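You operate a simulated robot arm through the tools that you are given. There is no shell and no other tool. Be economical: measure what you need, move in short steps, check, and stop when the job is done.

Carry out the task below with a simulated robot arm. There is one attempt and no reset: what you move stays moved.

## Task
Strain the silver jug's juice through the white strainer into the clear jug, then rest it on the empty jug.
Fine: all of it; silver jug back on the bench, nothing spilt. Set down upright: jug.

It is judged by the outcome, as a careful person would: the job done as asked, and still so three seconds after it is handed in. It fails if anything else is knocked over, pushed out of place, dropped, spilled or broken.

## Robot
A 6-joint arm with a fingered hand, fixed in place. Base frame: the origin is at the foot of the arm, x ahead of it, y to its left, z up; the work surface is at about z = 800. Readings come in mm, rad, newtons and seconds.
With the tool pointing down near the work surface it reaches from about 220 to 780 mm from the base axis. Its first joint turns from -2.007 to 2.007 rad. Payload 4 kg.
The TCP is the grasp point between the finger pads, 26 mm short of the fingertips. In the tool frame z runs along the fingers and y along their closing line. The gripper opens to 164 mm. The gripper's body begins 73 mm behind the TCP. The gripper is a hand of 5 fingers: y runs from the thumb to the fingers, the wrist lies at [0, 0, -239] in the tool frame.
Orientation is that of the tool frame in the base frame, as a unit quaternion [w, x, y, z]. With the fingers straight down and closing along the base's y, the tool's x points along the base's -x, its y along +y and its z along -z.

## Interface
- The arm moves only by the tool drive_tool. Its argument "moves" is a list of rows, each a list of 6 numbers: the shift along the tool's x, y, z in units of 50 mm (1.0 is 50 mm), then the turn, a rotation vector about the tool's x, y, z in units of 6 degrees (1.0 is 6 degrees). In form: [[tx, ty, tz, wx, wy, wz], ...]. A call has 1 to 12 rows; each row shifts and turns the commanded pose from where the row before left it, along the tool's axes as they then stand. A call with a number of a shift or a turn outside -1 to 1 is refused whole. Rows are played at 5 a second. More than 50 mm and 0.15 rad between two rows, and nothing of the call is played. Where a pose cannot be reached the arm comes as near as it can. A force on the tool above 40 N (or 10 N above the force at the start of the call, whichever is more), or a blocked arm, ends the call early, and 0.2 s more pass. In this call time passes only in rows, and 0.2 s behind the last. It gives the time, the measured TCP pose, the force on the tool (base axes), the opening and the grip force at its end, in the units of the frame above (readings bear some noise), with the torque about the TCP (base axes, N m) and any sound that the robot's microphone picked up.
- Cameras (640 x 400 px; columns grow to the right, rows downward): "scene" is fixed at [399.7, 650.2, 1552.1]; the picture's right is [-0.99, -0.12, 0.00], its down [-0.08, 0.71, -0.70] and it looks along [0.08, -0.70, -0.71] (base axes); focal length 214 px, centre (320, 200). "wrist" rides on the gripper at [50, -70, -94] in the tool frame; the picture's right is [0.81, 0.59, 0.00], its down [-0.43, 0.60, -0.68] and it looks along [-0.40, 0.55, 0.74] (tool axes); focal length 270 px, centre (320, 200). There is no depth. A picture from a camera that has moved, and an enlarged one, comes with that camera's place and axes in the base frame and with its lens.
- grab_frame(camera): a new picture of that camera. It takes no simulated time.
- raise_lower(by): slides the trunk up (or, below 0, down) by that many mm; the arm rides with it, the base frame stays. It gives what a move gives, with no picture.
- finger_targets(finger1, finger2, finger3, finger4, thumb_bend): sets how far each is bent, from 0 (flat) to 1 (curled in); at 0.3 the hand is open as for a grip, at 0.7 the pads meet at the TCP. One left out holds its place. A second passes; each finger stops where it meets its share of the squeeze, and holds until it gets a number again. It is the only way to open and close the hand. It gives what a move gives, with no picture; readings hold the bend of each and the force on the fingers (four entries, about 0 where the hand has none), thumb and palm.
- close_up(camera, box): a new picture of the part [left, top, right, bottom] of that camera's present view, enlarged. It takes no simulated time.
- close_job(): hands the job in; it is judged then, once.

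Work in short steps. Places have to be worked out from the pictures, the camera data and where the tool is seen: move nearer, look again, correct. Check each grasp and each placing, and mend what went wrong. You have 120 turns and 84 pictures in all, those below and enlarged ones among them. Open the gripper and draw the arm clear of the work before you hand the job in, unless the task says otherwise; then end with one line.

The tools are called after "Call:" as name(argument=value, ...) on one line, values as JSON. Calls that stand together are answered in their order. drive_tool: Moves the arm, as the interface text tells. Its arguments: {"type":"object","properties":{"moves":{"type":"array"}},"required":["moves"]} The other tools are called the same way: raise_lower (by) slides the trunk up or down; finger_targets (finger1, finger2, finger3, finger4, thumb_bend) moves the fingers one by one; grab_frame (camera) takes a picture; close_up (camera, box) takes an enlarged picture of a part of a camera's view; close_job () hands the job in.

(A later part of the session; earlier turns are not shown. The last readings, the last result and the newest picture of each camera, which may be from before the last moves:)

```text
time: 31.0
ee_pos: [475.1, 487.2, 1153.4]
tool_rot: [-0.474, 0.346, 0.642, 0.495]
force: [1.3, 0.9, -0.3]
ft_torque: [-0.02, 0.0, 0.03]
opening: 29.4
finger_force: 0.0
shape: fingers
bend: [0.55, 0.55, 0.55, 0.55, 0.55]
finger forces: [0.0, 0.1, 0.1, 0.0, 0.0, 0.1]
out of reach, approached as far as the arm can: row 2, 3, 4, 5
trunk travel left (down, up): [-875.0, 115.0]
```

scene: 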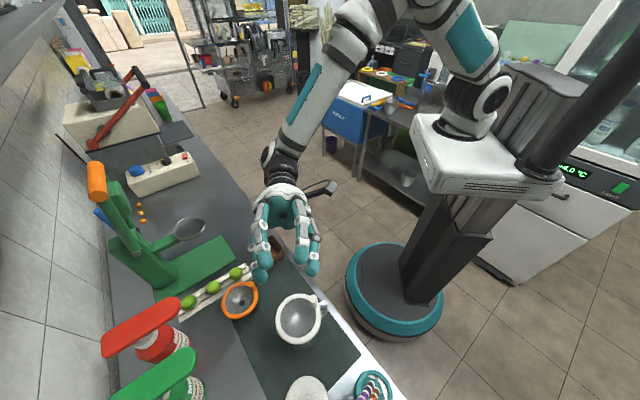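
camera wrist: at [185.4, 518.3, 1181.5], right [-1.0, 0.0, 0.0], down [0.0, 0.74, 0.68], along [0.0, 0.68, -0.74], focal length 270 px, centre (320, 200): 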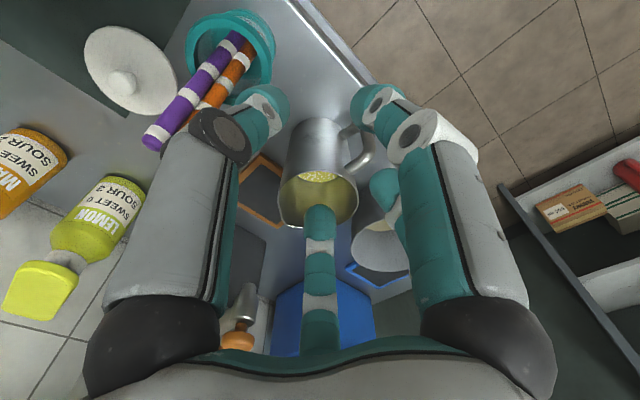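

Call:
drive_tool(moves=[[0, 0, 0, -0.95, -0.308, 0.05], [0, 0, 0, -0.95, -0.308, 0.05], [0, 0, 0, -0.95, -0.308, 0.05], [0, 0, 0, -0.95, -0.308, 0.05], [0, 0, 0, -0.309, 0.951, 0], [0, 0, 0, -0.309, 0.951, 0]])

```text
time: 32.4
ee_pos: [477.9, 491.7, 1156.6]
tool_rot: [-0.377, 0.448, 0.531, 0.612]
force: [0.3, -0.8, -1.4]
ft_torque: [0.0, 0.01, -0.04]
opening: 29.6
finger_force: 0.2
shape: fingers
bend: [0.55, 0.55, 0.55, 0.55, 0.55]
finger forces: [0.0, 0.0, 0.1, 0.1, 0.0, 0.1]
out of reach, approached as far as the arm can: row 5, 6
trunk travel left (down, up): [-875.0, 115.0]
```

Pouring more toward the robot gives ~92° of hand tilt; with a 25–30° pre-tilt in the grasp that yields ~120° of jug tilt — enough. I undo the tilt and lift away.

Call:
drive_tool(moves=[[0, 0, 0, 0.309, -0.951, 0], [0, 0, 0, 0.309, -0.951, 0], [0, 0, 0, 0.309, -0.951, 0], [0, 0, 0, 0.309, -0.951, 0], [0, 0, 0, 0.309, -0.951, 0], [0, 0, 0, 0.309, -0.951, 0], [0, 0, 0, 0.309, -0.951, 0], [0, 0, 0, 0.309, -0.951, 0], [0, 0, 0, 0.309, -0.951, 0], [0, 0, 0, 0.309, -0.951, 0], [0, 0, 0, 0.309, -0.951, 0], [0, 0, 0, 0.309, -0.951, 0]])

```text
time: 35.0
ee_pos: [478.9, 493.6, 1156.4]
tool_rot: [-0.087, 0.637, 0.751, 0.149]
force: [-0.2, -0.1, -0.4]
ft_torque: [0.03, 0.0, 0.01]
opening: 29.7
finger_force: 0.0
shape: fingers
bend: [0.55, 0.55, 0.55, 0.55, 0.55]
finger forces: [0.0, 0.0, 0.0, 0.1, 0.0, 0.0]
trunk travel left (down, up): [-875.0, 115.0]
```

I level the hand and return toward the silver jug, yawing back.

Call:
drive_tool(moves=[[0, 0, 0, 0.309, -0.951, 0], [0, 0, 0, 0.309, -0.951, 0], [0, 0, 0, 0.309, -0.951, 0], [0, 0, 0, 0.108, -0.333, 0]])

Call:
drive_tool(moves=[[0.441, -0.376, 0, 0, 0, -1], [0.478, -0.328, 0, 0, 0, -1], [0.51, -0.277, 0, 0, 0, -1], [0.536, -0.222, 0, 0, 0, -1], [0.556, -0.165, 0, 0, 0, -1], [0.57, -0.106, 0, 0, 0, -1], [0.578, -0.045, 0, 0, 0, -1], [0.58, 0.015, 0, 0, 0, -1], [0.575, 0.076, 0, 0, 0, -1], [0.564, 0.135, 0, 0, 0, -1], [0.547, 0.194, 0, 0, 0, -1], [0.524, 0.25, 0, 0, 0, -1]])

Call:
drive_tool(moves=[[0, 0, 0, 0, 0, -1], [0, 0, 0, 0, 0, -1], [0, 0, 0, 0, 0, -1], [0, 0, 0, 0, 0, -1], [0, 0, 0, 0, 0, -1], [0, 0, 0, 0, 0, -1], [0, 0, 0, 0, 0, -1], [0, 0, 0, 0, 0, -1], [0, 0, 0, 0, 0, -1], [0, 0, 0, 0, 0, -1], [0, 0, 0, 0, 0, -0.5]])

Call:
finger_targets(finger1=0.3, finger2=0.3, finger3=0.3, finger4=1.0, thumb_bend=0.3)

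Call:
grab_frame(camera="wrist")

```text
time: 36.0
ee_pos: [477.7, 492.0, 1156.1]
tool_rot: [0.004, 0.648, 0.762, -0.001]
force: [0.5, -0.1, 0.2]
ft_torque: [-0.02, 0.0, 0.01]
opening: 30.0
finger_force: 0.0
shape: fingers
bend: [0.55, 0.55, 0.55, 0.55, 0.55]
finger forces: [0.0, 0.0, 0.0, 0.0, 0.0, 0.0]
trunk travel left (down, up): [-875.0, 115.0]
```

```text
time: 38.6
ee_pos: [209.7, 717.0, 1153.5]
tool_rot: [0.003, 0.075, 0.997, -0.002]
force: [-0.8, -0.1, -0.3]
ft_torque: [-0.04, -0.04, 0.0]
opening: 29.7
finger_force: 0.1
shape: fingers
bend: [0.55, 0.55, 0.55, 0.55, 0.55]
finger forces: [0.1, 0.0, 0.0, 0.0, 0.0, 0.1]
trunk travel left (down, up): [-875.0, 115.0]
```

```text
time: 41.0
ee_pos: [211.7, 716.0, 1154.8]
tool_rot: [0.001, -0.457, 0.889, -0.003]
force: [-0.8, 0.3, 1.8]
ft_torque: [-0.01, -0.01, -0.01]
opening: 29.6
finger_force: 0.2
shape: fingers
bend: [0.55, 0.55, 0.55, 0.55, 0.55]
finger forces: [0.0, 0.1, 0.0, 0.0, 0.0, 0.0]
trunk travel left (down, up): [-875.0, 115.0]
```

```text
time: 42.0
ee_pos: [212.4, 716.3, 1154.1]
tool_rot: [0.001, -0.456, 0.89, -0.003]
force: [-0.3, -0.3, 0.3]
ft_torque: [0.01, 0.01, 0.0]
opening: 90.7
finger_force: 0.0
shape: fingers
bend: [0.3, 0.3, 0.3, 1.0, 0.3]
finger forces: [0.0, 0.0, 0.0, 0.1, 0.0, 0.0]
trunk travel left (down, up): [-875.0, 115.0]
```

```text
44 pictures are left
camera wrist: at [238.3, 634.7, 1247.8], right [-0.95, -0.31, 0.0], down [-0.23, 0.7, 0.67], along [-0.21, 0.64, -0.74], focal length 270 px, centre (320, 200)
```

wrist: 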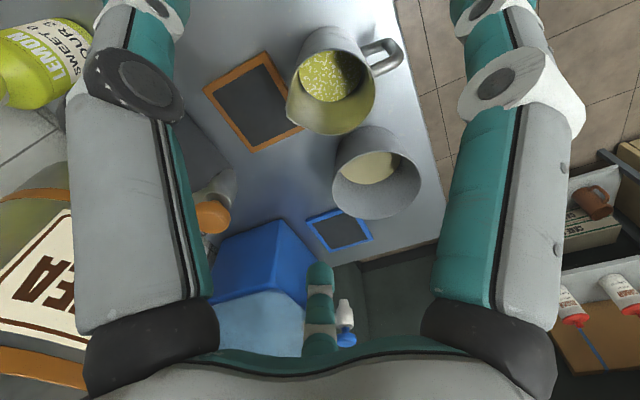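

Good view of the jug from above; I zoom to measure its rim, spout and handle.

Call:
close_up(camera="wrist", box=[260, 10, 440, 150])

```text
2.86 times, centred on (350, 80) of wrist
camera zoom: at [238.3, 634.7, 1247.8], right [-0.95, -0.31, 0.0], down [-0.23, 0.7, 0.67], along [-0.21, 0.64, -0.74], focal length 772 px, centre (234, 543)
```

zoom: 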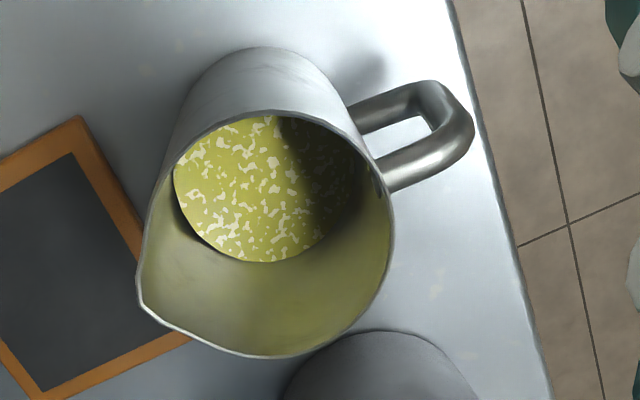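

Refined: jug axis ≈ (185, 750), rim z≈930, handle azimuth ≈ 219°, spout ≈ 39°. I yaw 2.7°, pre-tilt the hand 24° toward the handle side, centre over the jug and come down to z≈1050 to look.

Call:
drive_tool(moves=[[0, 0, 0, 0, 0, -0.45], [0, 0, 0, 0.309, -0.951, 0], [0, 0, 0, 0.309, -0.951, 0], [0, 0, 0, 0.309, -0.951, 0], [0, 0, 0, 0.309, -0.951, 0], [-0.268, 0.825, 0, 0, 0, 0], [0.387, 0.1257, 0.9135, 0, 0, 0], [0.387, 0.1257, 0.9135, 0, 0, 0]])

Call:
grab_frame(camera="wrist")

```text
time: 43.8
ee_pos: [185.2, 751.0, 1052.1]
tool_rot: [0.205, -0.468, 0.859, 0.036]
force: [-0.1, 1.0, -1.0]
ft_torque: [-0.01, -0.01, -0.05]
opening: 90.6
finger_force: 0.0
shape: fingers
bend: [0.3, 0.3, 0.3, 1.0, 0.3]
finger forces: [0.0, 0.0, 0.0, 0.0, 0.1, 0.0]
trunk travel left (down, up): [-875.0, 115.0]
```

```text
42 pictures are left
camera wrist: at [187.4, 648.1, 1127.4], right [-0.87, -0.31, -0.39], down [-0.5, 0.5, 0.71], along [-0.02, 0.81, -0.59], focal length 270 px, centre (320, 200)
```

wrist: 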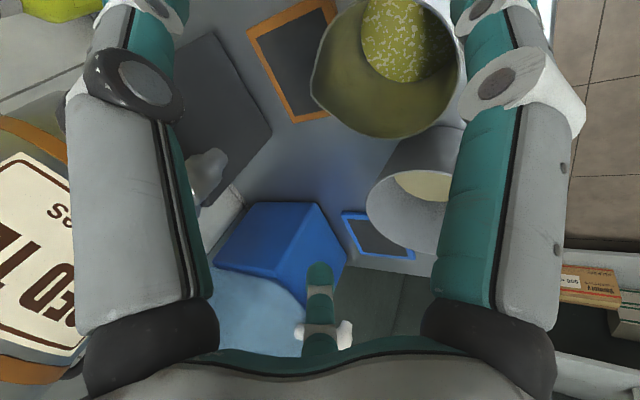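

Call:
close_up(camera="wrist", box=[290, 0, 490, 150])

Call:
grab_frame(camera="scene")

```text
2.67 times, centred on (390, 75) of wrist
camera zoom: at [187.4, 648.1, 1127.4], right [-0.87, -0.31, -0.39], down [-0.5, 0.5, 0.71], along [-0.02, 0.81, -0.59], focal length 721 px, centre (133, 533)
```

zoom: 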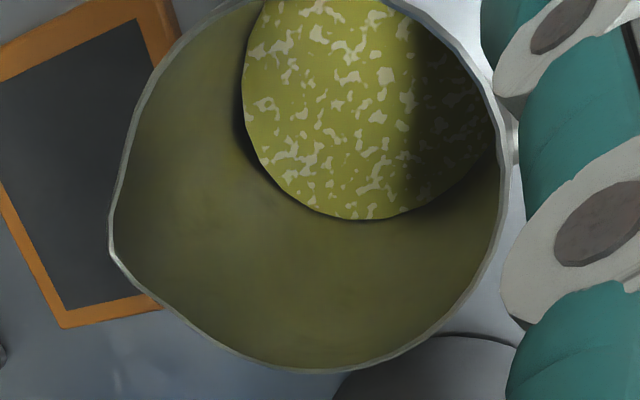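

```text
40 pictures are left
```

scene: 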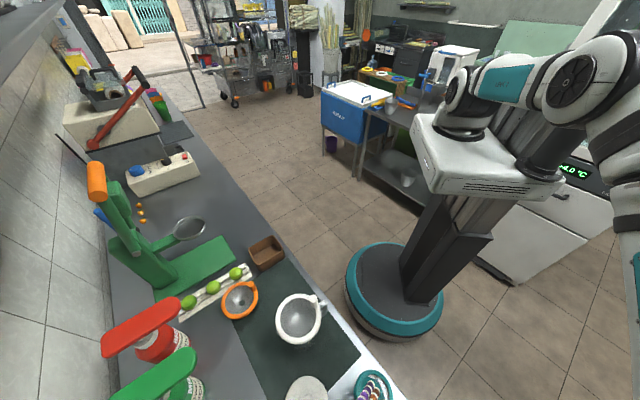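

The model fits (axis (185, 750), rim z 930, spout radius ~64). I descend in stages.

Call:
drive_tool(moves=[[0.387, 0.1257, 0.9135, 0, 0, 0], [0.387, 0.1257, 0.9135, 0, 0, 0]])

Call:
grab_frame(camera="wrist")

```text
time: 44.4
ee_pos: [185.6, 751.7, 953.1]
tool_rot: [0.206, -0.467, 0.859, 0.035]
force: [0.4, 0.2, 0.7]
ft_torque: [-0.01, 0.02, 0.0]
opening: 90.6
finger_force: 0.0
shape: fingers
bend: [0.3, 0.3, 0.3, 1.0, 0.3]
finger forces: [0.0, 0.0, 0.0, 0.0, 0.1, 0.1]
trunk travel left (down, up): [-875.0, 115.0]
```

```text
39 pictures are left
camera wrist: at [188.7, 647.9, 1027.3], right [-0.87, -0.31, -0.39], down [-0.5, 0.5, 0.71], along [-0.02, 0.81, -0.59], focal length 270 px, centre (320, 200)
```

wrist: 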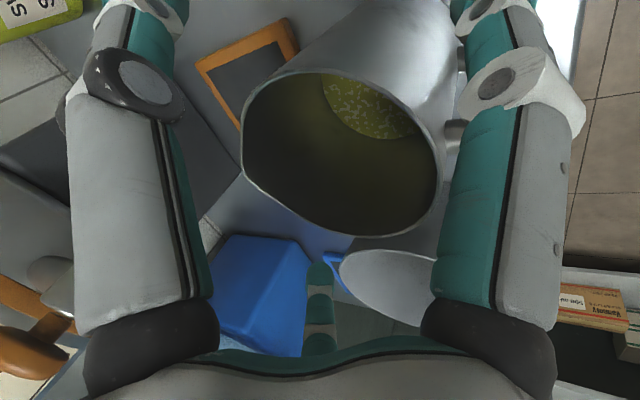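

Call:
drive_tool(moves=[[0.2, 0.065, 0.47, 0, 0, 0]])

Call:
drive_tool(moves=[[0.19, 0.06, 0.445, 0, 0, 0]])

Call:
grab_frame(camera="wrist")

```text
time: 44.8
ee_pos: [185.4, 750.0, 926.8]
tool_rot: [0.205, -0.467, 0.859, 0.035]
force: [0.1, 0.4, 0.4]
ft_torque: [-0.03, 0.0, 0.01]
opening: 90.3
finger_force: 0.1
shape: fingers
bend: [0.3, 0.3, 0.3, 1.0, 0.3]
finger forces: [0.0, 0.0, 0.0, 0.0, 0.1, 0.1]
trunk travel left (down, up): [-875.0, 115.0]
```

```text
time: 45.2
ee_pos: [185.4, 750.3, 903.2]
tool_rot: [0.205, -0.467, 0.859, 0.036]
force: [0.1, 1.3, 0.5]
ft_torque: [0.0, -0.01, -0.01]
opening: 90.6
finger_force: 0.8
shape: fingers
bend: [0.3, 0.3, 0.3, 1.0, 0.3]
finger forces: [0.1, 0.0, 0.1, 0.5, 0.0, 0.0]
trunk travel left (down, up): [-875.0, 115.0]
```

```text
38 pictures are left
camera wrist: at [188.5, 647.0, 977.3], right [-0.87, -0.31, -0.39], down [-0.5, 0.5, 0.71], along [-0.02, 0.81, -0.59], focal length 270 px, centre (320, 200)
```

wrist: 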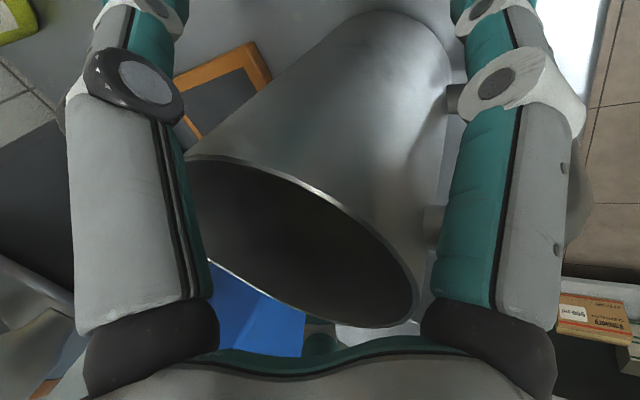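

Finger4 lightly touches the rim; the depth is right. I close the other four digits gently first.

Call:
finger_targets(finger1=0.42, finger2=0.42, finger3=0.42, thumb_bend=0.42)

Call:
grab_frame(camera="wrist")

```text
time: 46.2
ee_pos: [185.7, 748.3, 902.4]
tool_rot: [0.206, -0.466, 0.86, 0.034]
force: [0.1, -0.5, 1.1]
ft_torque: [-0.11, 0.05, -0.06]
opening: 63.6
finger_force: 1.6
shape: fingers
bend: [0.41, 0.42, 0.42, 1.0, 0.42]
finger forces: [1.1, 0.1, 0.0, 1.4, 0.3, 0.1]
trunk travel left (down, up): [-875.0, 115.0]
```

```text
37 pictures are left
camera wrist: at [188.4, 646.1, 977.7], right [-0.87, -0.31, -0.39], down [-0.5, 0.5, 0.71], along [-0.02, 0.81, -0.59], focal length 270 px, centre (320, 200)
```

wrist: 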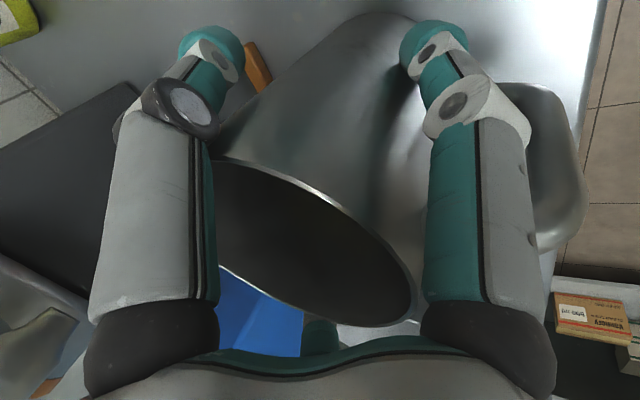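

f1 and thumb begin to touch; the handle is clear of the fingers. I squeeze further.

Call:
finger_targets(finger1=0.48, finger2=0.48, finger3=0.48, thumb_bend=0.48)

Call:
finger_targets(finger1=0.6, finger2=0.6, finger3=0.6, thumb_bend=0.6)

Call:
grab_frame(camera="wrist")

```text
time: 47.2
ee_pos: [185.6, 748.8, 902.8]
tool_rot: [0.206, -0.467, 0.859, 0.035]
force: [-0.7, -2.2, 2.4]
ft_torque: [-0.3, 0.3, 0.06]
opening: 54.9
finger_force: 6.8
shape: fingers
bend: [0.43, 0.44, 0.48, 1.0, 0.47]
finger forces: [4.5, 3.8, 0.8, 3.2, 2.9, 0.1]
trunk travel left (down, up): [-875.0, 115.0]
```

```text
time: 48.2
ee_pos: [185.2, 748.7, 903.2]
tool_rot: [0.206, -0.467, 0.859, 0.034]
force: [1.6, -2.9, 5.1]
ft_torque: [-0.48, 0.19, 0.15]
opening: 52.2
finger_force: 31.3
shape: fingers
bend: [0.45, 0.45, 0.49, 1.0, 0.5]
finger forces: [7.2, 8.9, 20.1, 1.1, 25.4, 0.0]
trunk travel left (down, up): [-875.0, 115.0]
```

```text
36 pictures are left
camera wrist: at [188.5, 645.7, 978.3], right [-0.87, -0.31, -0.39], down [-0.5, 0.5, 0.71], along [-0.02, 0.81, -0.59], focal length 270 px, centre (320, 200)
```

wrist: 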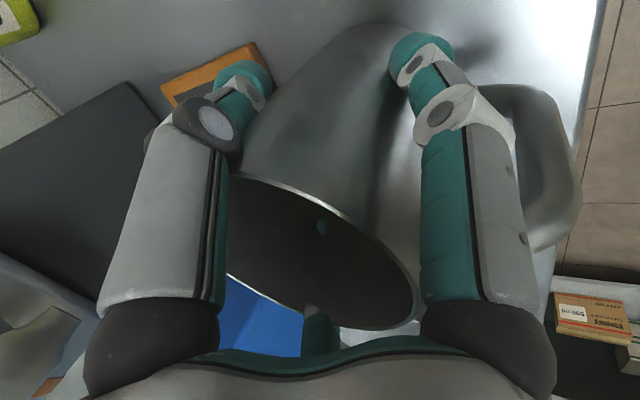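

Firm four-digit grip. I lift 25 mm straight up and check for slip.

Call:
drive_tool(moves=[[-0.077, -0.025, -0.183, 0, 0, 0], [-0.116, -0.038, -0.274, 0, 0, 0]])

Call:
grab_frame(camera="wrist")

```text
time: 48.8
ee_pos: [184.9, 748.8, 927.8]
tool_rot: [0.205, -0.468, 0.859, 0.035]
force: [0.5, -0.4, -5.6]
ft_torque: [0.04, -0.05, 0.0]
opening: 50.9
finger_force: 28.9
shape: fingers
bend: [0.45, 0.45, 0.49, 1.0, 0.51]
finger forces: [6.1, 7.5, 21.3, 0.1, 22.9, 0.0]
trunk travel left (down, up): [-875.0, 115.0]
```

```text
35 pictures are left
camera wrist: at [188.0, 646.2, 1002.4], right [-0.87, -0.31, -0.39], down [-0.5, 0.5, 0.71], along [-0.02, 0.81, -0.59], focal length 270 px, centre (320, 200)
```

wrist: 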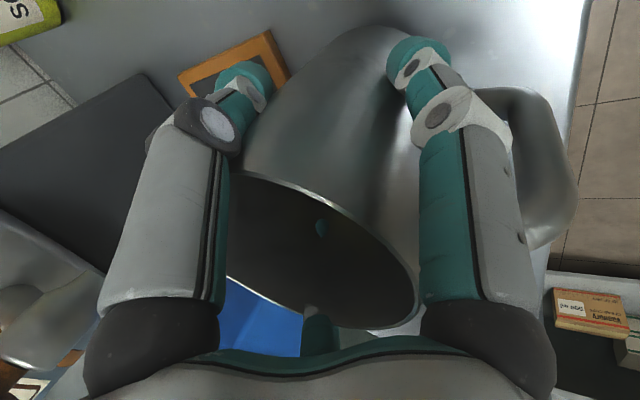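

Weight ~5.6 N, stable. I lift to z≈1148 (jug bottom clear of the straws at ~980), then carry it level towards the clear jug.

Call:
drive_tool(moves=[[-0.193, -0.063, -0.457, 0, 0, 0], [-0.31, -0.1, -0.731, 0, 0, 0], [-0.31, -0.1, -0.731, 0, 0, 0], [-0.31, -0.1, -0.731, 0, 0, 0], [-0.31, -0.1, -0.731, 0, 0, 0], [-0.193, -0.063, -0.457, 0, 0, 0]])

Call:
drive_tool(moves=[[-0.01, -0.35, 0.053, 0, 0, 0], [-0.02, -0.65, 0.098, 0, 0, 0], [-0.023, -0.766, 0.115, 0, 0, 0], [-0.023, -0.766, 0.115, 0, 0, 0], [-0.023, -0.766, 0.115, 0, 0, 0], [-0.023, -0.766, 0.115, 0, 0, 0], [-0.023, -0.766, 0.115, 0, 0, 0], [-0.023, -0.766, 0.115, 0, 0, 0], [-0.023, -0.766, 0.115, 0, 0, 0], [-0.02, -0.53, 0.08, 0, 0, 0]])

Call:
grab_frame(camera="scene")

```text
time: 50.2
ee_pos: [184.7, 751.4, 1138.1]
tool_rot: [0.205, -0.468, 0.859, 0.034]
force: [0.3, -0.6, -6.0]
ft_torque: [0.0, -0.07, 0.0]
opening: 50.8
finger_force: 29.1
shape: fingers
bend: [0.45, 0.45, 0.49, 1.0, 0.51]
finger forces: [6.2, 7.5, 21.1, 0.0, 22.7, 0.0]
trunk travel left (down, up): [-875.0, 115.0]
```

```text
time: 52.4
ee_pos: [488.4, 577.2, 1140.0]
tool_rot: [0.205, -0.467, 0.859, 0.036]
force: [0.1, -0.7, -5.8]
ft_torque: [0.02, -0.08, -0.03]
opening: 50.3
finger_force: 28.8
shape: fingers
bend: [0.46, 0.45, 0.48, 1.0, 0.51]
finger forces: [5.8, 7.5, 20.8, 0.0, 22.7, 0.0]
trunk travel left (down, up): [-875.0, 115.0]
```

```text
34 pictures are left
```

scene: 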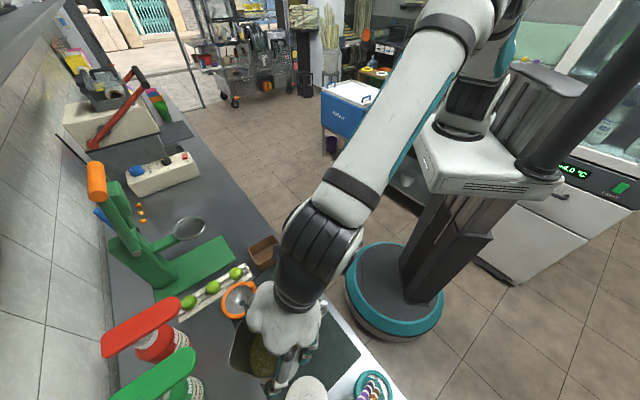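

Steady. I shift slightly inward, then tilt the jug 40° (safely below the pouring angle) while still high, so the hand stays in reach for the yaw.

Call:
drive_tool(moves=[[0.68, 0.067, -0.297, 0, 0, 0], [0.68, 0.067, -0.297, 0, 0, 0]])

Call:
drive_tool(moves=[[0, 0, 0, -0.185, 0.571, 0], [0, 0, 0, -0.185, 0.571, 0], [0, 0, 0, -0.185, 0.571, 0], [0, 0, 0, -0.185, 0.571, 0], [0, 0, 0, -0.185, 0.571, 0], [0, 0, 0, -0.185, 0.571, 0], [0, 0, 0, -0.185, 0.571, 0], [0, 0, 0, -0.185, 0.571, 0], [0, 0, 0, -0.185, 0.571, 0], [0, 0, 0, -0.185, 0.571, 0], [0, 0, 0, -0.185, 0.571, 0]])

Call:
grab_frame(camera="wrist")

```text
time: 53.0
ee_pos: [440.6, 521.5, 1141.8]
tool_rot: [0.206, -0.467, 0.859, 0.036]
force: [-0.5, -0.1, -5.7]
ft_torque: [0.06, -0.04, 0.0]
opening: 50.6
finger_force: 28.7
shape: fingers
bend: [0.46, 0.45, 0.48, 1.0, 0.51]
finger forces: [6.1, 7.5, 21.1, 0.0, 22.4, 0.0]
trunk travel left (down, up): [-875.0, 115.0]
```

```text
time: 55.4
ee_pos: [440.2, 521.5, 1140.5]
tool_rot: [-0.131, -0.473, 0.871, -0.028]
force: [-0.1, 0.5, -5.0]
ft_torque: [0.07, -0.16, -0.01]
opening: 49.4
finger_force: 27.7
shape: fingers
bend: [0.46, 0.46, 0.48, 1.0, 0.51]
finger forces: [5.7, 7.1, 20.7, 0.0, 22.7, 0.0]
trunk travel left (down, up): [-875.0, 115.0]
```

```text
33 pictures are left
camera wrist: at [490.4, 456.7, 1236.9], right [-0.91, -0.34, 0.25], down [-0.13, 0.8, 0.59], along [-0.4, 0.5, -0.77], focal length 270 px, centre (320, 200)
```

wrist: 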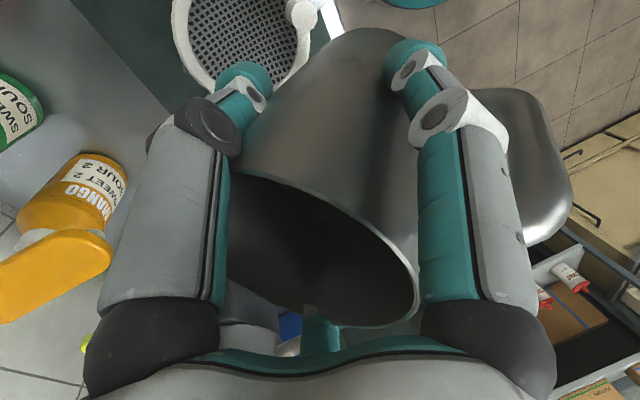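

Grip unchanged. Now yaw about the vertical to bring the spout round (two calls).

Call:
drive_tool(moves=[[0, 0, 0, -0.256, -0.083, 0.963], [0, 0, 0, -0.256, -0.083, 0.963], [0, 0, 0, -0.256, -0.083, 0.963], [0, 0, 0, -0.256, -0.083, 0.963], [0, 0, 0, -0.256, -0.083, 0.963], [0, 0, 0, -0.256, -0.083, 0.963], [0, 0, 0, -0.256, -0.083, 0.963], [0, 0, 0, -0.256, -0.083, 0.963], [0, 0, 0, -0.256, -0.083, 0.963], [0, 0, 0, -0.256, -0.083, 0.963], [0, 0, 0, -0.256, -0.083, 0.963], [0, 0, 0, -0.256, -0.083, 0.963]])

Call:
drive_tool(moves=[[0, 0, 0, -0.256, -0.083, 0.963], [0, 0, 0, -0.256, -0.083, 0.963], [0, 0, 0, -0.256, -0.083, 0.963], [0, 0, 0, -0.256, -0.083, 0.963], [0, 0, 0, -0.256, -0.083, 0.963], [0, 0, 0, -0.256, -0.083, 0.963], [0, 0, 0, -0.256, -0.083, 0.963], [0, 0, 0, -0.256, -0.083, 0.963], [0, 0, 0, -0.256, -0.083, 0.963], [0, 0, 0, -0.256, -0.083, 0.963], [0, 0, 0, -0.256, -0.083, 0.963]])

Call:
close_up(camera="scene", box=[190, 180, 430, 400])

```text
time: 58.0
ee_pos: [441.1, 520.8, 1140.8]
tool_rot: [-0.12, 0.13, 0.983, 0.056]
force: [0.1, -0.3, -5.8]
ft_torque: [-0.08, -0.14, 0.0]
opening: 48.7
finger_force: 28.3
shape: fingers
bend: [0.46, 0.46, 0.48, 1.0, 0.51]
finger forces: [5.7, 7.0, 20.8, 0.0, 22.3, 0.0]
trunk travel left (down, up): [-875.0, 115.0]
```

```text
time: 60.4
ee_pos: [441.6, 521.4, 1141.3]
tool_rot: [-0.068, 0.644, 0.753, 0.116]
force: [-0.6, -0.2, -5.1]
ft_torque: [-0.18, 0.02, 0.01]
opening: 48.7
finger_force: 27.5
shape: fingers
bend: [0.46, 0.46, 0.48, 1.0, 0.51]
finger forces: [5.8, 6.8, 20.6, 0.1, 22.1, 0.1]
trunk travel left (down, up): [-875.0, 115.0]
```

```text
1.82 times, centred on (310, 290) of scene
camera zoom: at [399.7, 650.2, 1552.1], right [-0.99, -0.12, 0.0], down [-0.08, 0.71, -0.7], along [0.08, -0.7, -0.71], focal length 390 px, centre (338, 36)
```

zoom: 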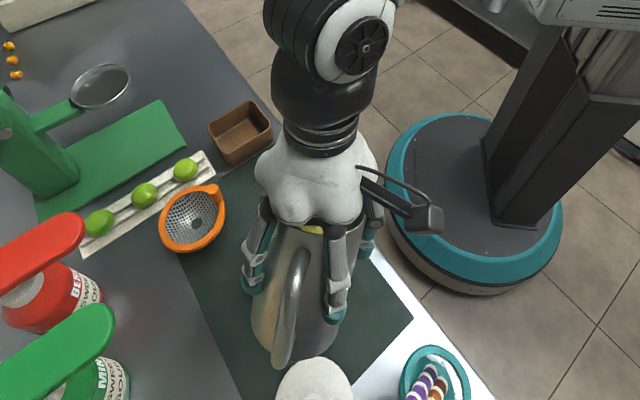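

Spout now faces azimuth 260°. I shift so the lip lies over the strainer (12 mm short of its centre), still high.

Call:
drive_tool(moves=[[0.337, 0.507, 0.132, 0, 0, 0], [0.337, 0.507, 0.132, 0, 0, 0]])

Call:
close_up(camera="scene", box=[190, 180, 430, 400])

Call:
grab_frame(camera="wrist")

```text
time: 61.0
ee_pos: [486.7, 565.0, 1139.3]
tool_rot: [-0.067, 0.644, 0.753, 0.116]
force: [-0.9, 0.1, -5.8]
ft_torque: [-0.21, 0.03, -0.01]
opening: 48.4
finger_force: 27.7
shape: fingers
bend: [0.46, 0.46, 0.48, 1.0, 0.51]
finger forces: [5.5, 7.2, 20.3, 0.1, 22.1, 0.1]
trunk travel left (down, up): [-875.0, 115.0]
```

```text
1.82 times, centred on (310, 290) of scene
camera zoom: at [399.7, 650.2, 1552.1], right [-0.99, -0.12, 0.0], down [-0.08, 0.71, -0.7], along [0.08, -0.7, -0.71], focal length 390 px, centre (338, 36)
```

zoom: 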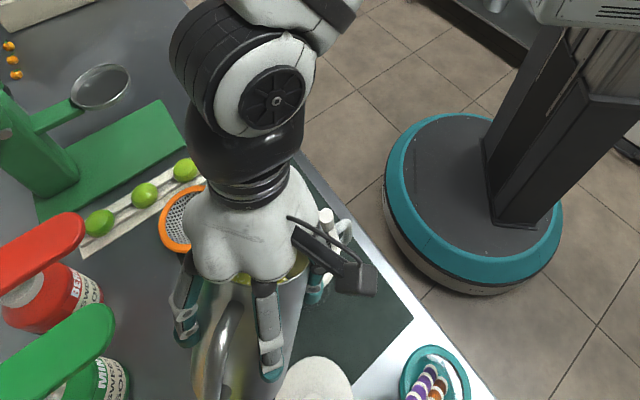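

```text
30 pictures are left
camera wrist: at [405.4, 578.4, 1235.7], right [0.45, 0.86, 0.25], down [0.63, -0.5, 0.6], along [0.64, -0.11, -0.76], focal length 270 px, centre (320, 200)
```

wrist: 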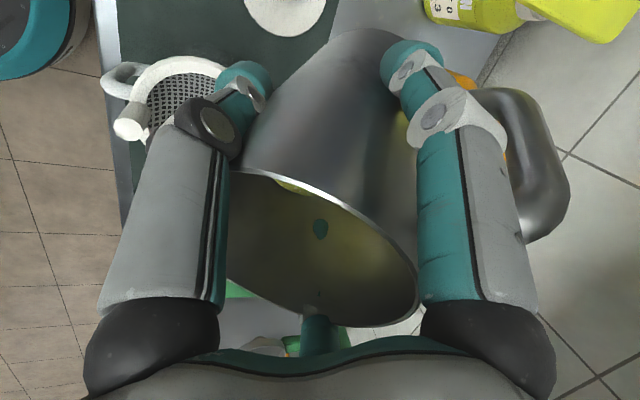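

Geometry as planned. I descend while tilting to ~54°, bringing the lip to about 70 mm above the strainer ring.

Call:
drive_tool(moves=[[-0.119, -0.039, 0.318, -0.155, 0.476, 0], [-0.135, -0.044, 0.311, -0.155, 0.476, 0], [-0.15, -0.049, 0.303, -0.155, 0.476, 0], [-0.165, -0.054, 0.295, -0.155, 0.476, 0], [-0.179, -0.058, 0.285, -0.155, 0.476, 0]])

Call:
close_up(camera="scene", box=[220, 220, 400, 380])

Call:
grab_frame(camera="wrist")

```text
time: 62.2
ee_pos: [484.9, 554.3, 1054.0]
tool_rot: [-0.135, 0.626, 0.734, 0.227]
force: [0.2, -0.5, -5.4]
ft_torque: [-0.16, 0.04, -0.03]
opening: 48.3
finger_force: 27.0
shape: fingers
bend: [0.46, 0.46, 0.48, 1.0, 0.51]
finger forces: [5.5, 7.0, 19.9, 0.1, 21.5, 0.0]
trunk travel left (down, up): [-875.0, 115.0]
```

```text
2.50 times, centred on (310, 300) of scene
camera zoom: at [399.7, 650.2, 1552.1], right [-0.99, -0.12, 0.0], down [-0.08, 0.71, -0.7], along [0.08, -0.7, -0.71], focal length 536 px, centre (345, -50)
```

zoom: 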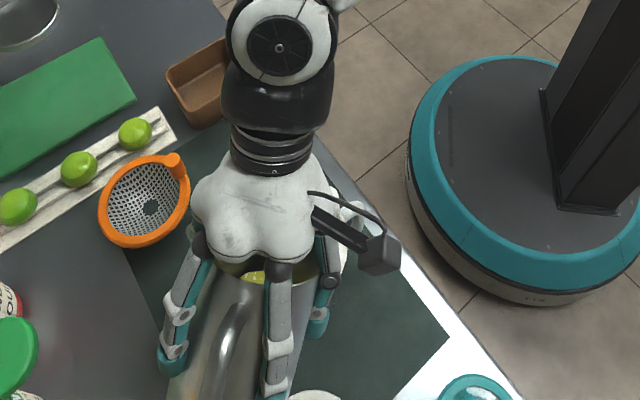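

```text
28 pictures are left
camera wrist: at [399.8, 543.9, 1147.4], right [0.43, 0.76, 0.48], down [0.6, -0.64, 0.47], along [0.67, 0.09, -0.74], focal length 270 px, centre (320, 200)
```

wrist: 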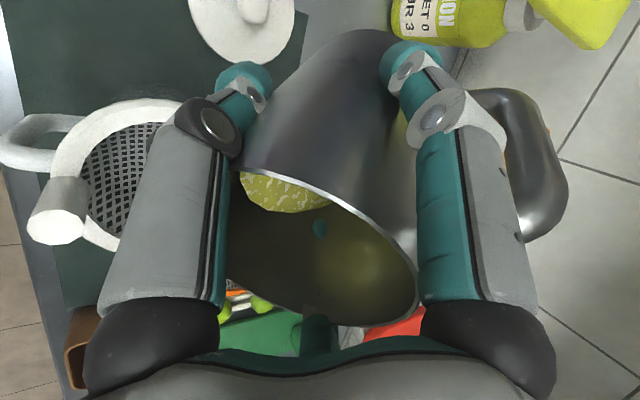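

The lip is computed at (475, 497, 1019), over the strainer. Now tilt slowly about the lip, 1.5° per row.

Call:
drive_tool(moves=[[0, 0, -0.0355, -0.077, 0.238, 0], [0, 0, -0.0355, -0.077, 0.238, 0], [0, 0, -0.0355, -0.077, 0.238, 0], [0, 0, -0.0355, -0.077, 0.238, 0], [0, 0, -0.0355, -0.077, 0.238, 0], [0, 0, -0.0355, -0.077, 0.238, 0]])

Call:
grab_frame(camera="wrist")

Call:
close_up(camera="scene", box=[260, 250, 380, 350])

```text
time: 63.6
ee_pos: [483.9, 548.5, 1063.1]
tool_rot: [-0.175, 0.611, 0.716, 0.29]
force: [-0.3, -0.2, -5.4]
ft_torque: [-0.2, 0.02, -0.01]
opening: 47.5
finger_force: 27.1
shape: fingers
bend: [0.47, 0.46, 0.48, 1.0, 0.51]
finger forces: [5.3, 6.7, 19.9, 0.0, 21.7, 0.1]
trunk travel left (down, up): [-875.0, 115.0]
```

```text
27 pictures are left
camera wrist: at [396.1, 523.1, 1152.1], right [0.42, 0.68, 0.61], down [0.59, -0.71, 0.38], along [0.69, 0.2, -0.7], focal length 270 px, centre (320, 200)
```

wrist: 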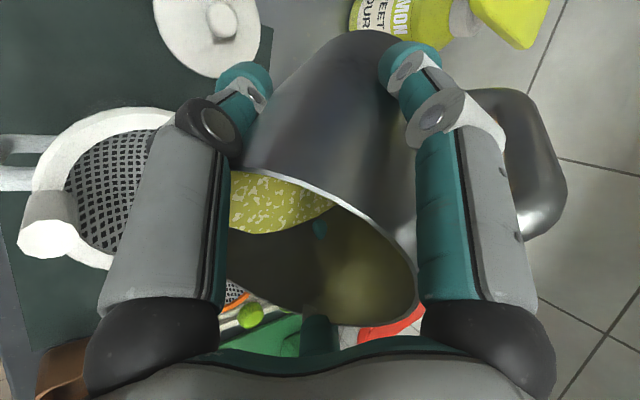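

```text
4.00 times, centred on (320, 300) of scene
camera zoom: at [399.7, 650.2, 1552.1], right [-0.99, -0.12, 0.0], down [-0.08, 0.71, -0.7], along [0.08, -0.7, -0.71], focal length 858 px, centre (320, -200)
```

zoom: 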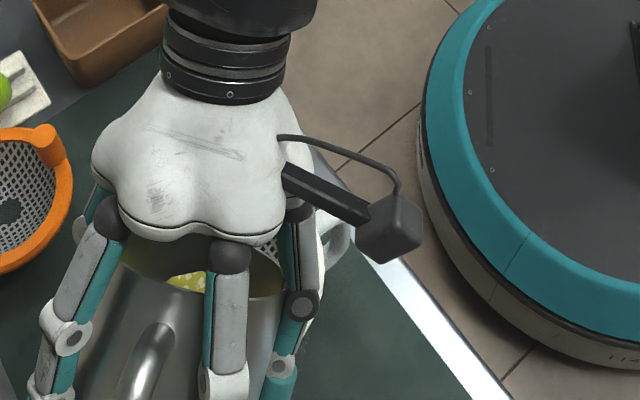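

No flow yet (weight unchanged). Continue.

Call:
drive_tool(moves=[[0, 0, -0.0355, -0.077, 0.238, 0], [0, 0, -0.0355, -0.077, 0.238, 0], [0, 0, -0.0355, -0.077, 0.238, 0], [0, 0, -0.0355, -0.077, 0.238, 0], [0, 0, 0, 0, 0, 0], [0, 0, 0, 0, 0, 0]])

Call:
grab_frame(camera="wrist")

```text
time: 65.0
ee_pos: [482.4, 544.4, 1069.2]
tool_rot: [-0.199, 0.599, 0.702, 0.33]
force: [-0.9, -0.3, -4.7]
ft_torque: [-0.24, 0.06, -0.05]
opening: 47.5
finger_force: 26.8
shape: fingers
bend: [0.47, 0.46, 0.48, 1.0, 0.51]
finger forces: [5.3, 6.7, 20.0, 0.0, 21.5, 0.1]
trunk travel left (down, up): [-875.0, 115.0]
```

```text
25 pictures are left
camera wrist: at [393.9, 509.8, 1153.2], right [0.41, 0.61, 0.68], down [0.59, -0.74, 0.32], along [0.7, 0.27, -0.66], focal length 270 px, centre (320, 200)
```

wrist: 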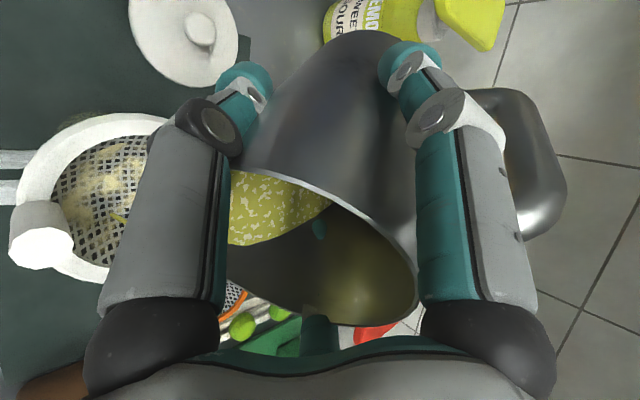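

Juice is landing in the middle of the strainer. Continue slowly.

Call:
drive_tool(moves=[[0, 0, -0.024, -0.052, 0.159, 0], [0, 0, -0.024, -0.052, 0.159, 0], [0, 0, -0.024, -0.052, 0.159, 0], [0, 0, -0.024, -0.052, 0.159, 0], [0, 0, -0.024, -0.052, 0.159, 0], [0, 0, -0.024, -0.052, 0.159, 0], [0, 0, 0, 0, 0, 0], [0, 0, 0, 0, 0, 0], [0, 0, 0, 0, 0, 0]])

Call:
close_up(camera="wrist", box=[0, 80, 340, 320])

```text
time: 67.0
ee_pos: [482.2, 540.0, 1073.1]
tool_rot: [-0.225, 0.584, 0.686, 0.371]
force: [0.4, -0.4, -5.6]
ft_torque: [-0.19, 0.03, -0.02]
opening: 47.5
finger_force: 26.7
shape: fingers
bend: [0.47, 0.46, 0.48, 1.0, 0.51]
finger forces: [5.4, 6.7, 19.9, 0.1, 21.6, 0.0]
trunk travel left (down, up): [-875.0, 115.0]
```

```text
1.67 times, centred on (170, 200) of wrist
camera zoom: at [391.7, 495.9, 1152.7], right [0.39, 0.54, 0.75], down [0.58, -0.77, 0.25], along [0.71, 0.34, -0.62], focal length 450 px, centre (570, 200)
```

zoom: 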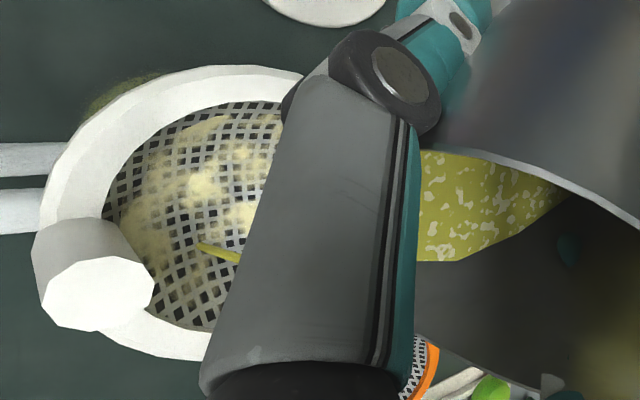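

The stream lands ~24 mm past centre; I shift back 9 mm for margin and continue.

Call:
drive_tool(moves=[[0.108, 0.035, 0.14, 0, 0, 0], [0, 0, -0.024, -0.052, 0.159, 0], [0, 0, -0.024, -0.052, 0.159, 0], [0, 0, -0.024, -0.052, 0.159, 0], [0, 0, -0.024, -0.052, 0.159, 0], [0, 0, -0.024, -0.052, 0.159, 0], [0, 0, 0, 0, 0, 0], [0, 0, 0, 0, 0, 0], [0, 0, 0, 0, 0, 0], [0, 0, 0, 0, 0, 0]])

Call:
close_up(camera="wrist", box=[0, 80, 340, 320])

```text
time: 69.2
ee_pos: [482.8, 543.1, 1077.9]
tool_rot: [-0.244, 0.572, 0.67, 0.405]
force: [0.2, 0.0, -3.6]
ft_torque: [-0.14, 0.04, 0.02]
opening: 47.3
finger_force: 26.8
shape: fingers
bend: [0.47, 0.46, 0.48, 1.0, 0.51]
finger forces: [5.6, 7.0, 19.9, 0.1, 21.6, 0.1]
trunk travel left (down, up): [-875.0, 115.0]
```

```text
1.67 times, centred on (170, 200) of wrist
camera zoom: at [391.5, 493.2, 1151.1], right [0.38, 0.47, 0.79], down [0.58, -0.79, 0.19], along [0.72, 0.39, -0.58], focal length 450 px, centre (570, 200)
```

zoom: 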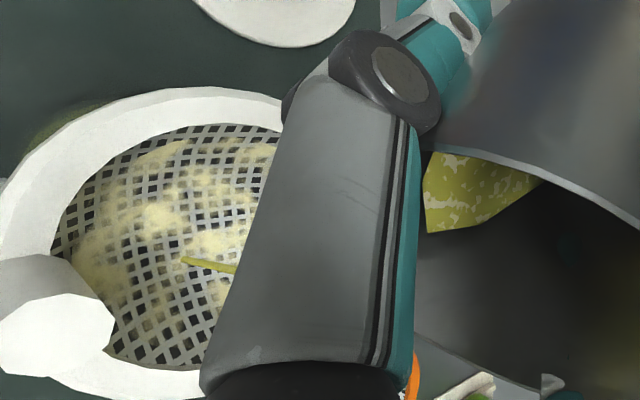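

Call:
drive_tool(moves=[[0, 0, -0.024, -0.052, 0.159, 0], [0, 0, -0.024, -0.052, 0.159, 0], [0, 0, -0.024, -0.052, 0.159, 0], [0, 0, -0.024, -0.052, 0.159, 0], [0, 0, -0.024, -0.052, 0.159, 0], [0, 0, -0.024, -0.052, 0.159, 0], [0, 0, -0.024, -0.052, 0.159, 0], [0, 0, -0.024, -0.052, 0.159, 0], [0, 0, 0, 0, 0, 0], [0, 0, 0, 0, 0, 0], [0, 0, 0, 0, 0, 0], [0, 0, 0, 0, 0, 0]])

Call:
close_up(camera="wrist", box=[0, 80, 340, 320])

```text
time: 71.8
ee_pos: [483.0, 535.4, 1082.8]
tool_rot: [-0.276, 0.549, 0.644, 0.456]
force: [-0.2, 0.0, -3.2]
ft_torque: [-0.12, 0.01, 0.02]
opening: 47.8
finger_force: 26.6
shape: fingers
bend: [0.47, 0.46, 0.48, 1.0, 0.51]
finger forces: [5.5, 7.0, 19.9, 0.0, 21.7, 0.1]
trunk travel left (down, up): [-875.0, 115.0]
```

```text
1.67 times, centred on (170, 200) of wrist
camera zoom: at [388.9, 475.9, 1146.8], right [0.37, 0.36, 0.86], down [0.58, -0.81, 0.09], along [0.73, 0.47, -0.5], focal length 450 px, centre (570, 200)
```

zoom: 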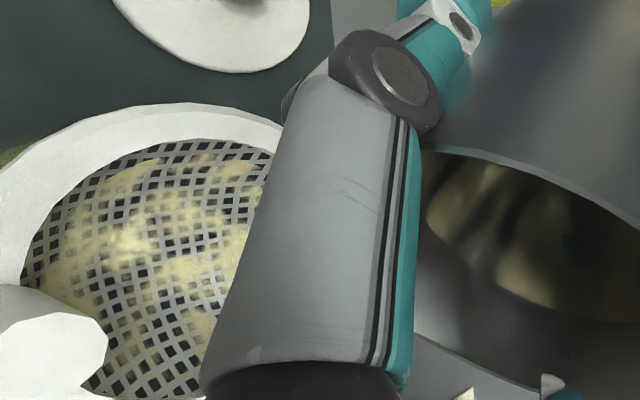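

Almost empty. I tilt on toward ~110° to drain it fully.

Call:
drive_tool(moves=[[0, 0, -0.036, -0.077, 0.238, 0], [0, 0, -0.036, -0.077, 0.238, 0], [0, 0, -0.036, -0.077, 0.238, 0], [0, 0, -0.036, -0.077, 0.238, 0], [0, 0, -0.036, -0.077, 0.238, 0], [0, 0, -0.036, -0.077, 0.238, 0], [0, 0, -0.036, -0.077, 0.238, 0], [0, 0, -0.036, -0.077, 0.238, 0]])

Call:
drive_tool(moves=[[0, 0, -0.036, -0.077, 0.238, 0], [0, 0, -0.036, -0.077, 0.238, 0], [0, 0, -0.036, -0.077, 0.238, 0], [0, 0, -0.036, -0.077, 0.238, 0], [0, 0, -0.036, -0.077, 0.238, 0], [0, 0, -0.036, -0.077, 0.238, 0], [0, 0, 0, 0, 0, 0], [0, 0, 0, 0, 0, 0], [0, 0, 0, 0, 0, 0], [0, 0, 0, 0, 0, 0], [0, 0, 0, 0, 0, 0]])

Call:
grab_frame(camera="wrist")

Call:
close_up(camera="scene", box=[220, 220, 400, 380])

```text
time: 73.6
ee_pos: [479.0, 522.2, 1088.1]
tool_rot: [-0.322, 0.509, 0.599, 0.528]
force: [-0.2, 0.2, -3.1]
ft_torque: [-0.1, 0.01, -0.01]
opening: 47.4
finger_force: 27.2
shape: fingers
bend: [0.47, 0.46, 0.48, 1.0, 0.51]
finger forces: [5.5, 7.0, 19.9, 0.0, 21.5, 0.0]
trunk travel left (down, up): [-875.0, 115.0]
```

```text
time: 76.0
ee_pos: [477.4, 510.6, 1090.2]
tool_rot: [-0.353, 0.476, 0.56, 0.58]
force: [-0.4, 0.3, -3.0]
ft_torque: [-0.04, 0.03, -0.02]
opening: 47.5
finger_force: 26.6
shape: fingers
bend: [0.47, 0.46, 0.48, 1.0, 0.51]
finger forces: [5.5, 7.0, 19.9, 0.0, 21.5, 0.0]
trunk travel left (down, up): [-875.0, 115.0]
```

```text
21 pictures are left
camera wrist: at [382.2, 433.6, 1123.0], right [0.31, 0.03, 0.95], down [0.58, -0.79, -0.17], along [0.75, 0.61, -0.26], focal length 270 px, centre (320, 200)
```

wrist: 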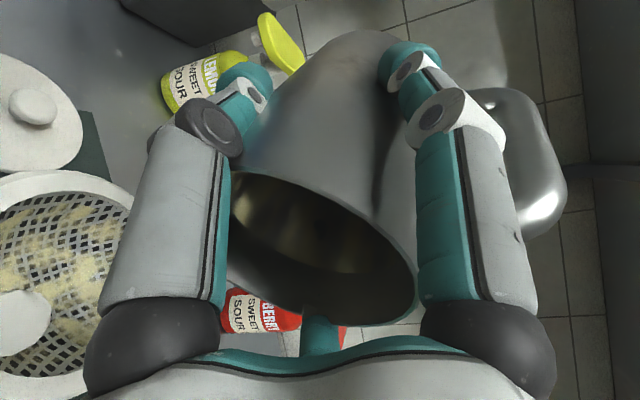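

```text
2.50 times, centred on (310, 300) of scene
camera zoom: at [399.7, 650.2, 1552.1], right [-0.99, -0.12, 0.0], down [-0.08, 0.71, -0.7], along [0.08, -0.7, -0.71], focal length 536 px, centre (345, -50)
```

zoom: 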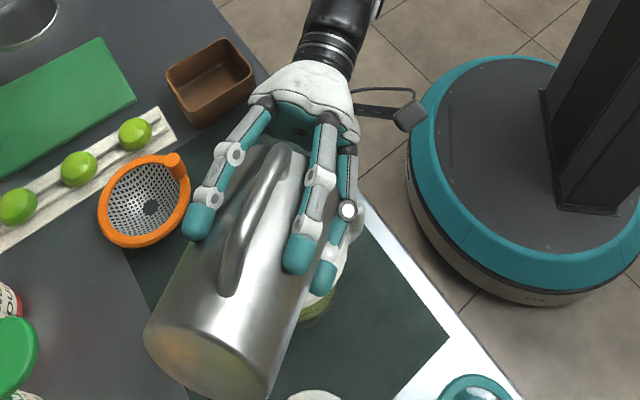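

The jug reads a steady ~3.0 N (empty). I add a few degrees and hold two seconds for the last drops.

Call:
drive_tool(moves=[[0, 0, -0.036, -0.077, 0.238, 0], [0, 0, -0.036, -0.077, 0.238, 0], [0, 0, 0, 0, 0, 0], [0, 0, 0, 0, 0, 0], [0, 0, 0, 0, 0, 0], [0, 0, 0, 0, 0, 0], [0, 0, 0, 0, 0, 0], [0, 0, 0, 0, 0, 0], [0, 0, 0, 0, 0, 0], [0, 0, 0, 0, 0, 0], [0, 0, 0, 0, 0, 0]])

Call:
close_up(camera="wrist", box=[200, 140, 440, 340])

```text
time: 78.4
ee_pos: [478.6, 507.1, 1090.5]
tool_rot: [-0.363, 0.464, 0.546, 0.596]
force: [0.8, 0.5, -3.5]
ft_torque: [-0.07, 0.03, -0.01]
opening: 47.4
finger_force: 26.4
shape: fingers
bend: [0.47, 0.46, 0.48, 1.0, 0.51]
finger forces: [5.5, 7.1, 19.9, 0.1, 21.5, 0.0]
trunk travel left (down, up): [-875.0, 115.0]
```

```text
2.00 times, centred on (320, 240) of wrist
camera zoom: at [381.4, 428.6, 1118.2], right [0.3, -0.02, 0.95], down [0.59, -0.78, -0.21], along [0.75, 0.62, -0.23], focal length 541 px, centre (320, 120)
```

zoom: 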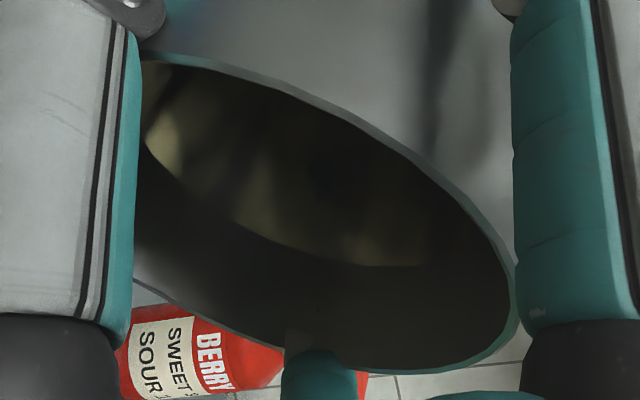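

Empty. I raise 100 mm, then turn the jug back to a 40° tilt.

Call:
drive_tool(moves=[[0.475, 0.155, -0.018, 0, 0, 0], [0.475, 0.155, -0.018, 0, 0, 0], [0.475, 0.155, -0.018, 0, 0, 0], [0.475, 0.155, -0.018, 0, 0, 0]])

Call:
drive_tool(moves=[[0, 0, 0, 0.309, -0.951, 0], [0, 0, 0, 0.309, -0.951, 0], [0, 0, 0, 0.309, -0.951, 0], [0, 0, 0, 0.309, -0.951, 0], [0, 0, 0, 0.309, -0.951, 0], [0, 0, 0, 0.309, -0.951, 0], [0, 0, 0, 0.309, -0.951, 0], [0, 0, 0, 0.309, -0.951, 0], [0, 0, 0, 0.309, -0.951, 0], [0, 0, 0, 0.309, -0.951, 0], [0, 0, 0, 0.309, -0.951, 0], [0, 0, 0, 0.309, -0.951, 0]])

```text
time: 79.4
ee_pos: [476.5, 506.8, 1190.5]
tool_rot: [-0.363, 0.464, 0.546, 0.595]
force: [0.1, 0.1, -3.5]
ft_torque: [-0.14, 0.02, -0.02]
opening: 47.1
finger_force: 26.6
shape: fingers
bend: [0.47, 0.46, 0.48, 1.0, 0.51]
finger forces: [5.5, 7.1, 20.0, 0.0, 21.6, 0.0]
trunk travel left (down, up): [-875.0, 115.0]
```

```text
time: 82.0
ee_pos: [476.6, 507.5, 1190.2]
tool_rot: [-0.072, 0.643, 0.753, 0.123]
force: [0.4, 0.6, -2.1]
ft_torque: [-0.13, 0.04, 0.04]
opening: 47.0
finger_force: 25.2
shape: fingers
bend: [0.47, 0.46, 0.48, 1.0, 0.51]
finger forces: [5.3, 7.2, 18.0, 0.0, 20.1, 0.0]
trunk travel left (down, up): [-875.0, 115.0]
```

Now yaw back by 138°.

Call:
drive_tool(moves=[[0, 0, 0, 0.27, 0.088, -0.959], [0, 0, 0, 0.27, 0.088, -0.959], [0, 0, 0, 0.27, 0.088, -0.959], [0, 0, 0, 0.27, 0.088, -0.959], [0, 0, 0, 0.27, 0.088, -0.959], [0, 0, 0, 0.27, 0.088, -0.959], [0, 0, 0, 0.27, 0.088, -0.959], [0, 0, 0, 0.27, 0.088, -0.959], [0, 0, 0, 0.27, 0.088, -0.959], [0, 0, 0, 0.27, 0.088, -0.959], [0, 0, 0, 0.27, 0.088, -0.959], [0, 0, 0, 0.27, 0.088, -0.959]])

Call:
drive_tool(moves=[[0, 0, 0, 0.27, 0.088, -0.959], [0, 0, 0, 0.27, 0.088, -0.959], [0, 0, 0, 0.27, 0.088, -0.959], [0, 0, 0, 0.27, 0.088, -0.959], [0, 0, 0, 0.27, 0.088, -0.959], [0, 0, 0, 0.27, 0.088, -0.959], [0, 0, 0, 0.27, 0.088, -0.959], [0, 0, 0, 0.27, 0.088, -0.959], [0, 0, 0, 0.27, 0.088, -0.959], [0, 0, 0, 0.27, 0.088, -0.959], [0, 0, 0, 0.27, 0.088, -0.959]])

Call:
drive_tool(moves=[[0, 0, 0, 0.309, -0.951, 0], [0, 0, 0, 0.309, -0.951, 0], [0, 0, 0, 0.309, -0.951, 0], [0, 0, 0, 0.309, -0.951, 0], [0, 0, 0, 0.309, -0.951, 0], [0, 0, 0, 0.309, -0.951, 0], [0, 0, 0, 0.222, -0.685, 0]])

```text
time: 84.6
ee_pos: [477.2, 507.0, 1190.7]
tool_rot: [-0.13, 0.078, 0.987, 0.054]
force: [0.4, -0.8, -2.5]
ft_torque: [-0.01, -0.07, 0.01]
opening: 46.8
finger_force: 24.7
shape: fingers
bend: [0.47, 0.46, 0.48, 1.0, 0.51]
finger forces: [5.3, 7.0, 18.2, 0.0, 20.0, 0.0]
trunk travel left (down, up): [-875.0, 115.0]
```

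```text
time: 87.0
ee_pos: [450.9, 481.6, 1168.5]
tool_rot: [-0.136, -0.473, 0.87, -0.026]
force: [1.0, -0.7, -3.5]
ft_torque: [0.06, -0.06, -0.04]
opening: 46.8
finger_force: 25.4
shape: fingers
bend: [0.47, 0.46, 0.48, 1.0, 0.51]
finger forces: [5.3, 6.8, 18.3, 0.1, 20.0, 0.0]
out of reach, approached as far as the arm can: row 5, 6, 7, 8, 9, 10, 11
trunk travel left (down, up): [-875.0, 115.0]
```

```text
time: 88.6
ee_pos: [450.2, 481.9, 1168.8]
tool_rot: [0.204, -0.467, 0.86, 0.037]
force: [0.8, -0.4, -2.7]
ft_torque: [0.0, -0.03, 0.05]
opening: 46.4
finger_force: 25.2
shape: fingers
bend: [0.47, 0.46, 0.48, 1.0, 0.51]
finger forces: [5.5, 7.4, 18.0, 0.0, 19.7, 0.0]
trunk travel left (down, up): [-875.0, 115.0]
```

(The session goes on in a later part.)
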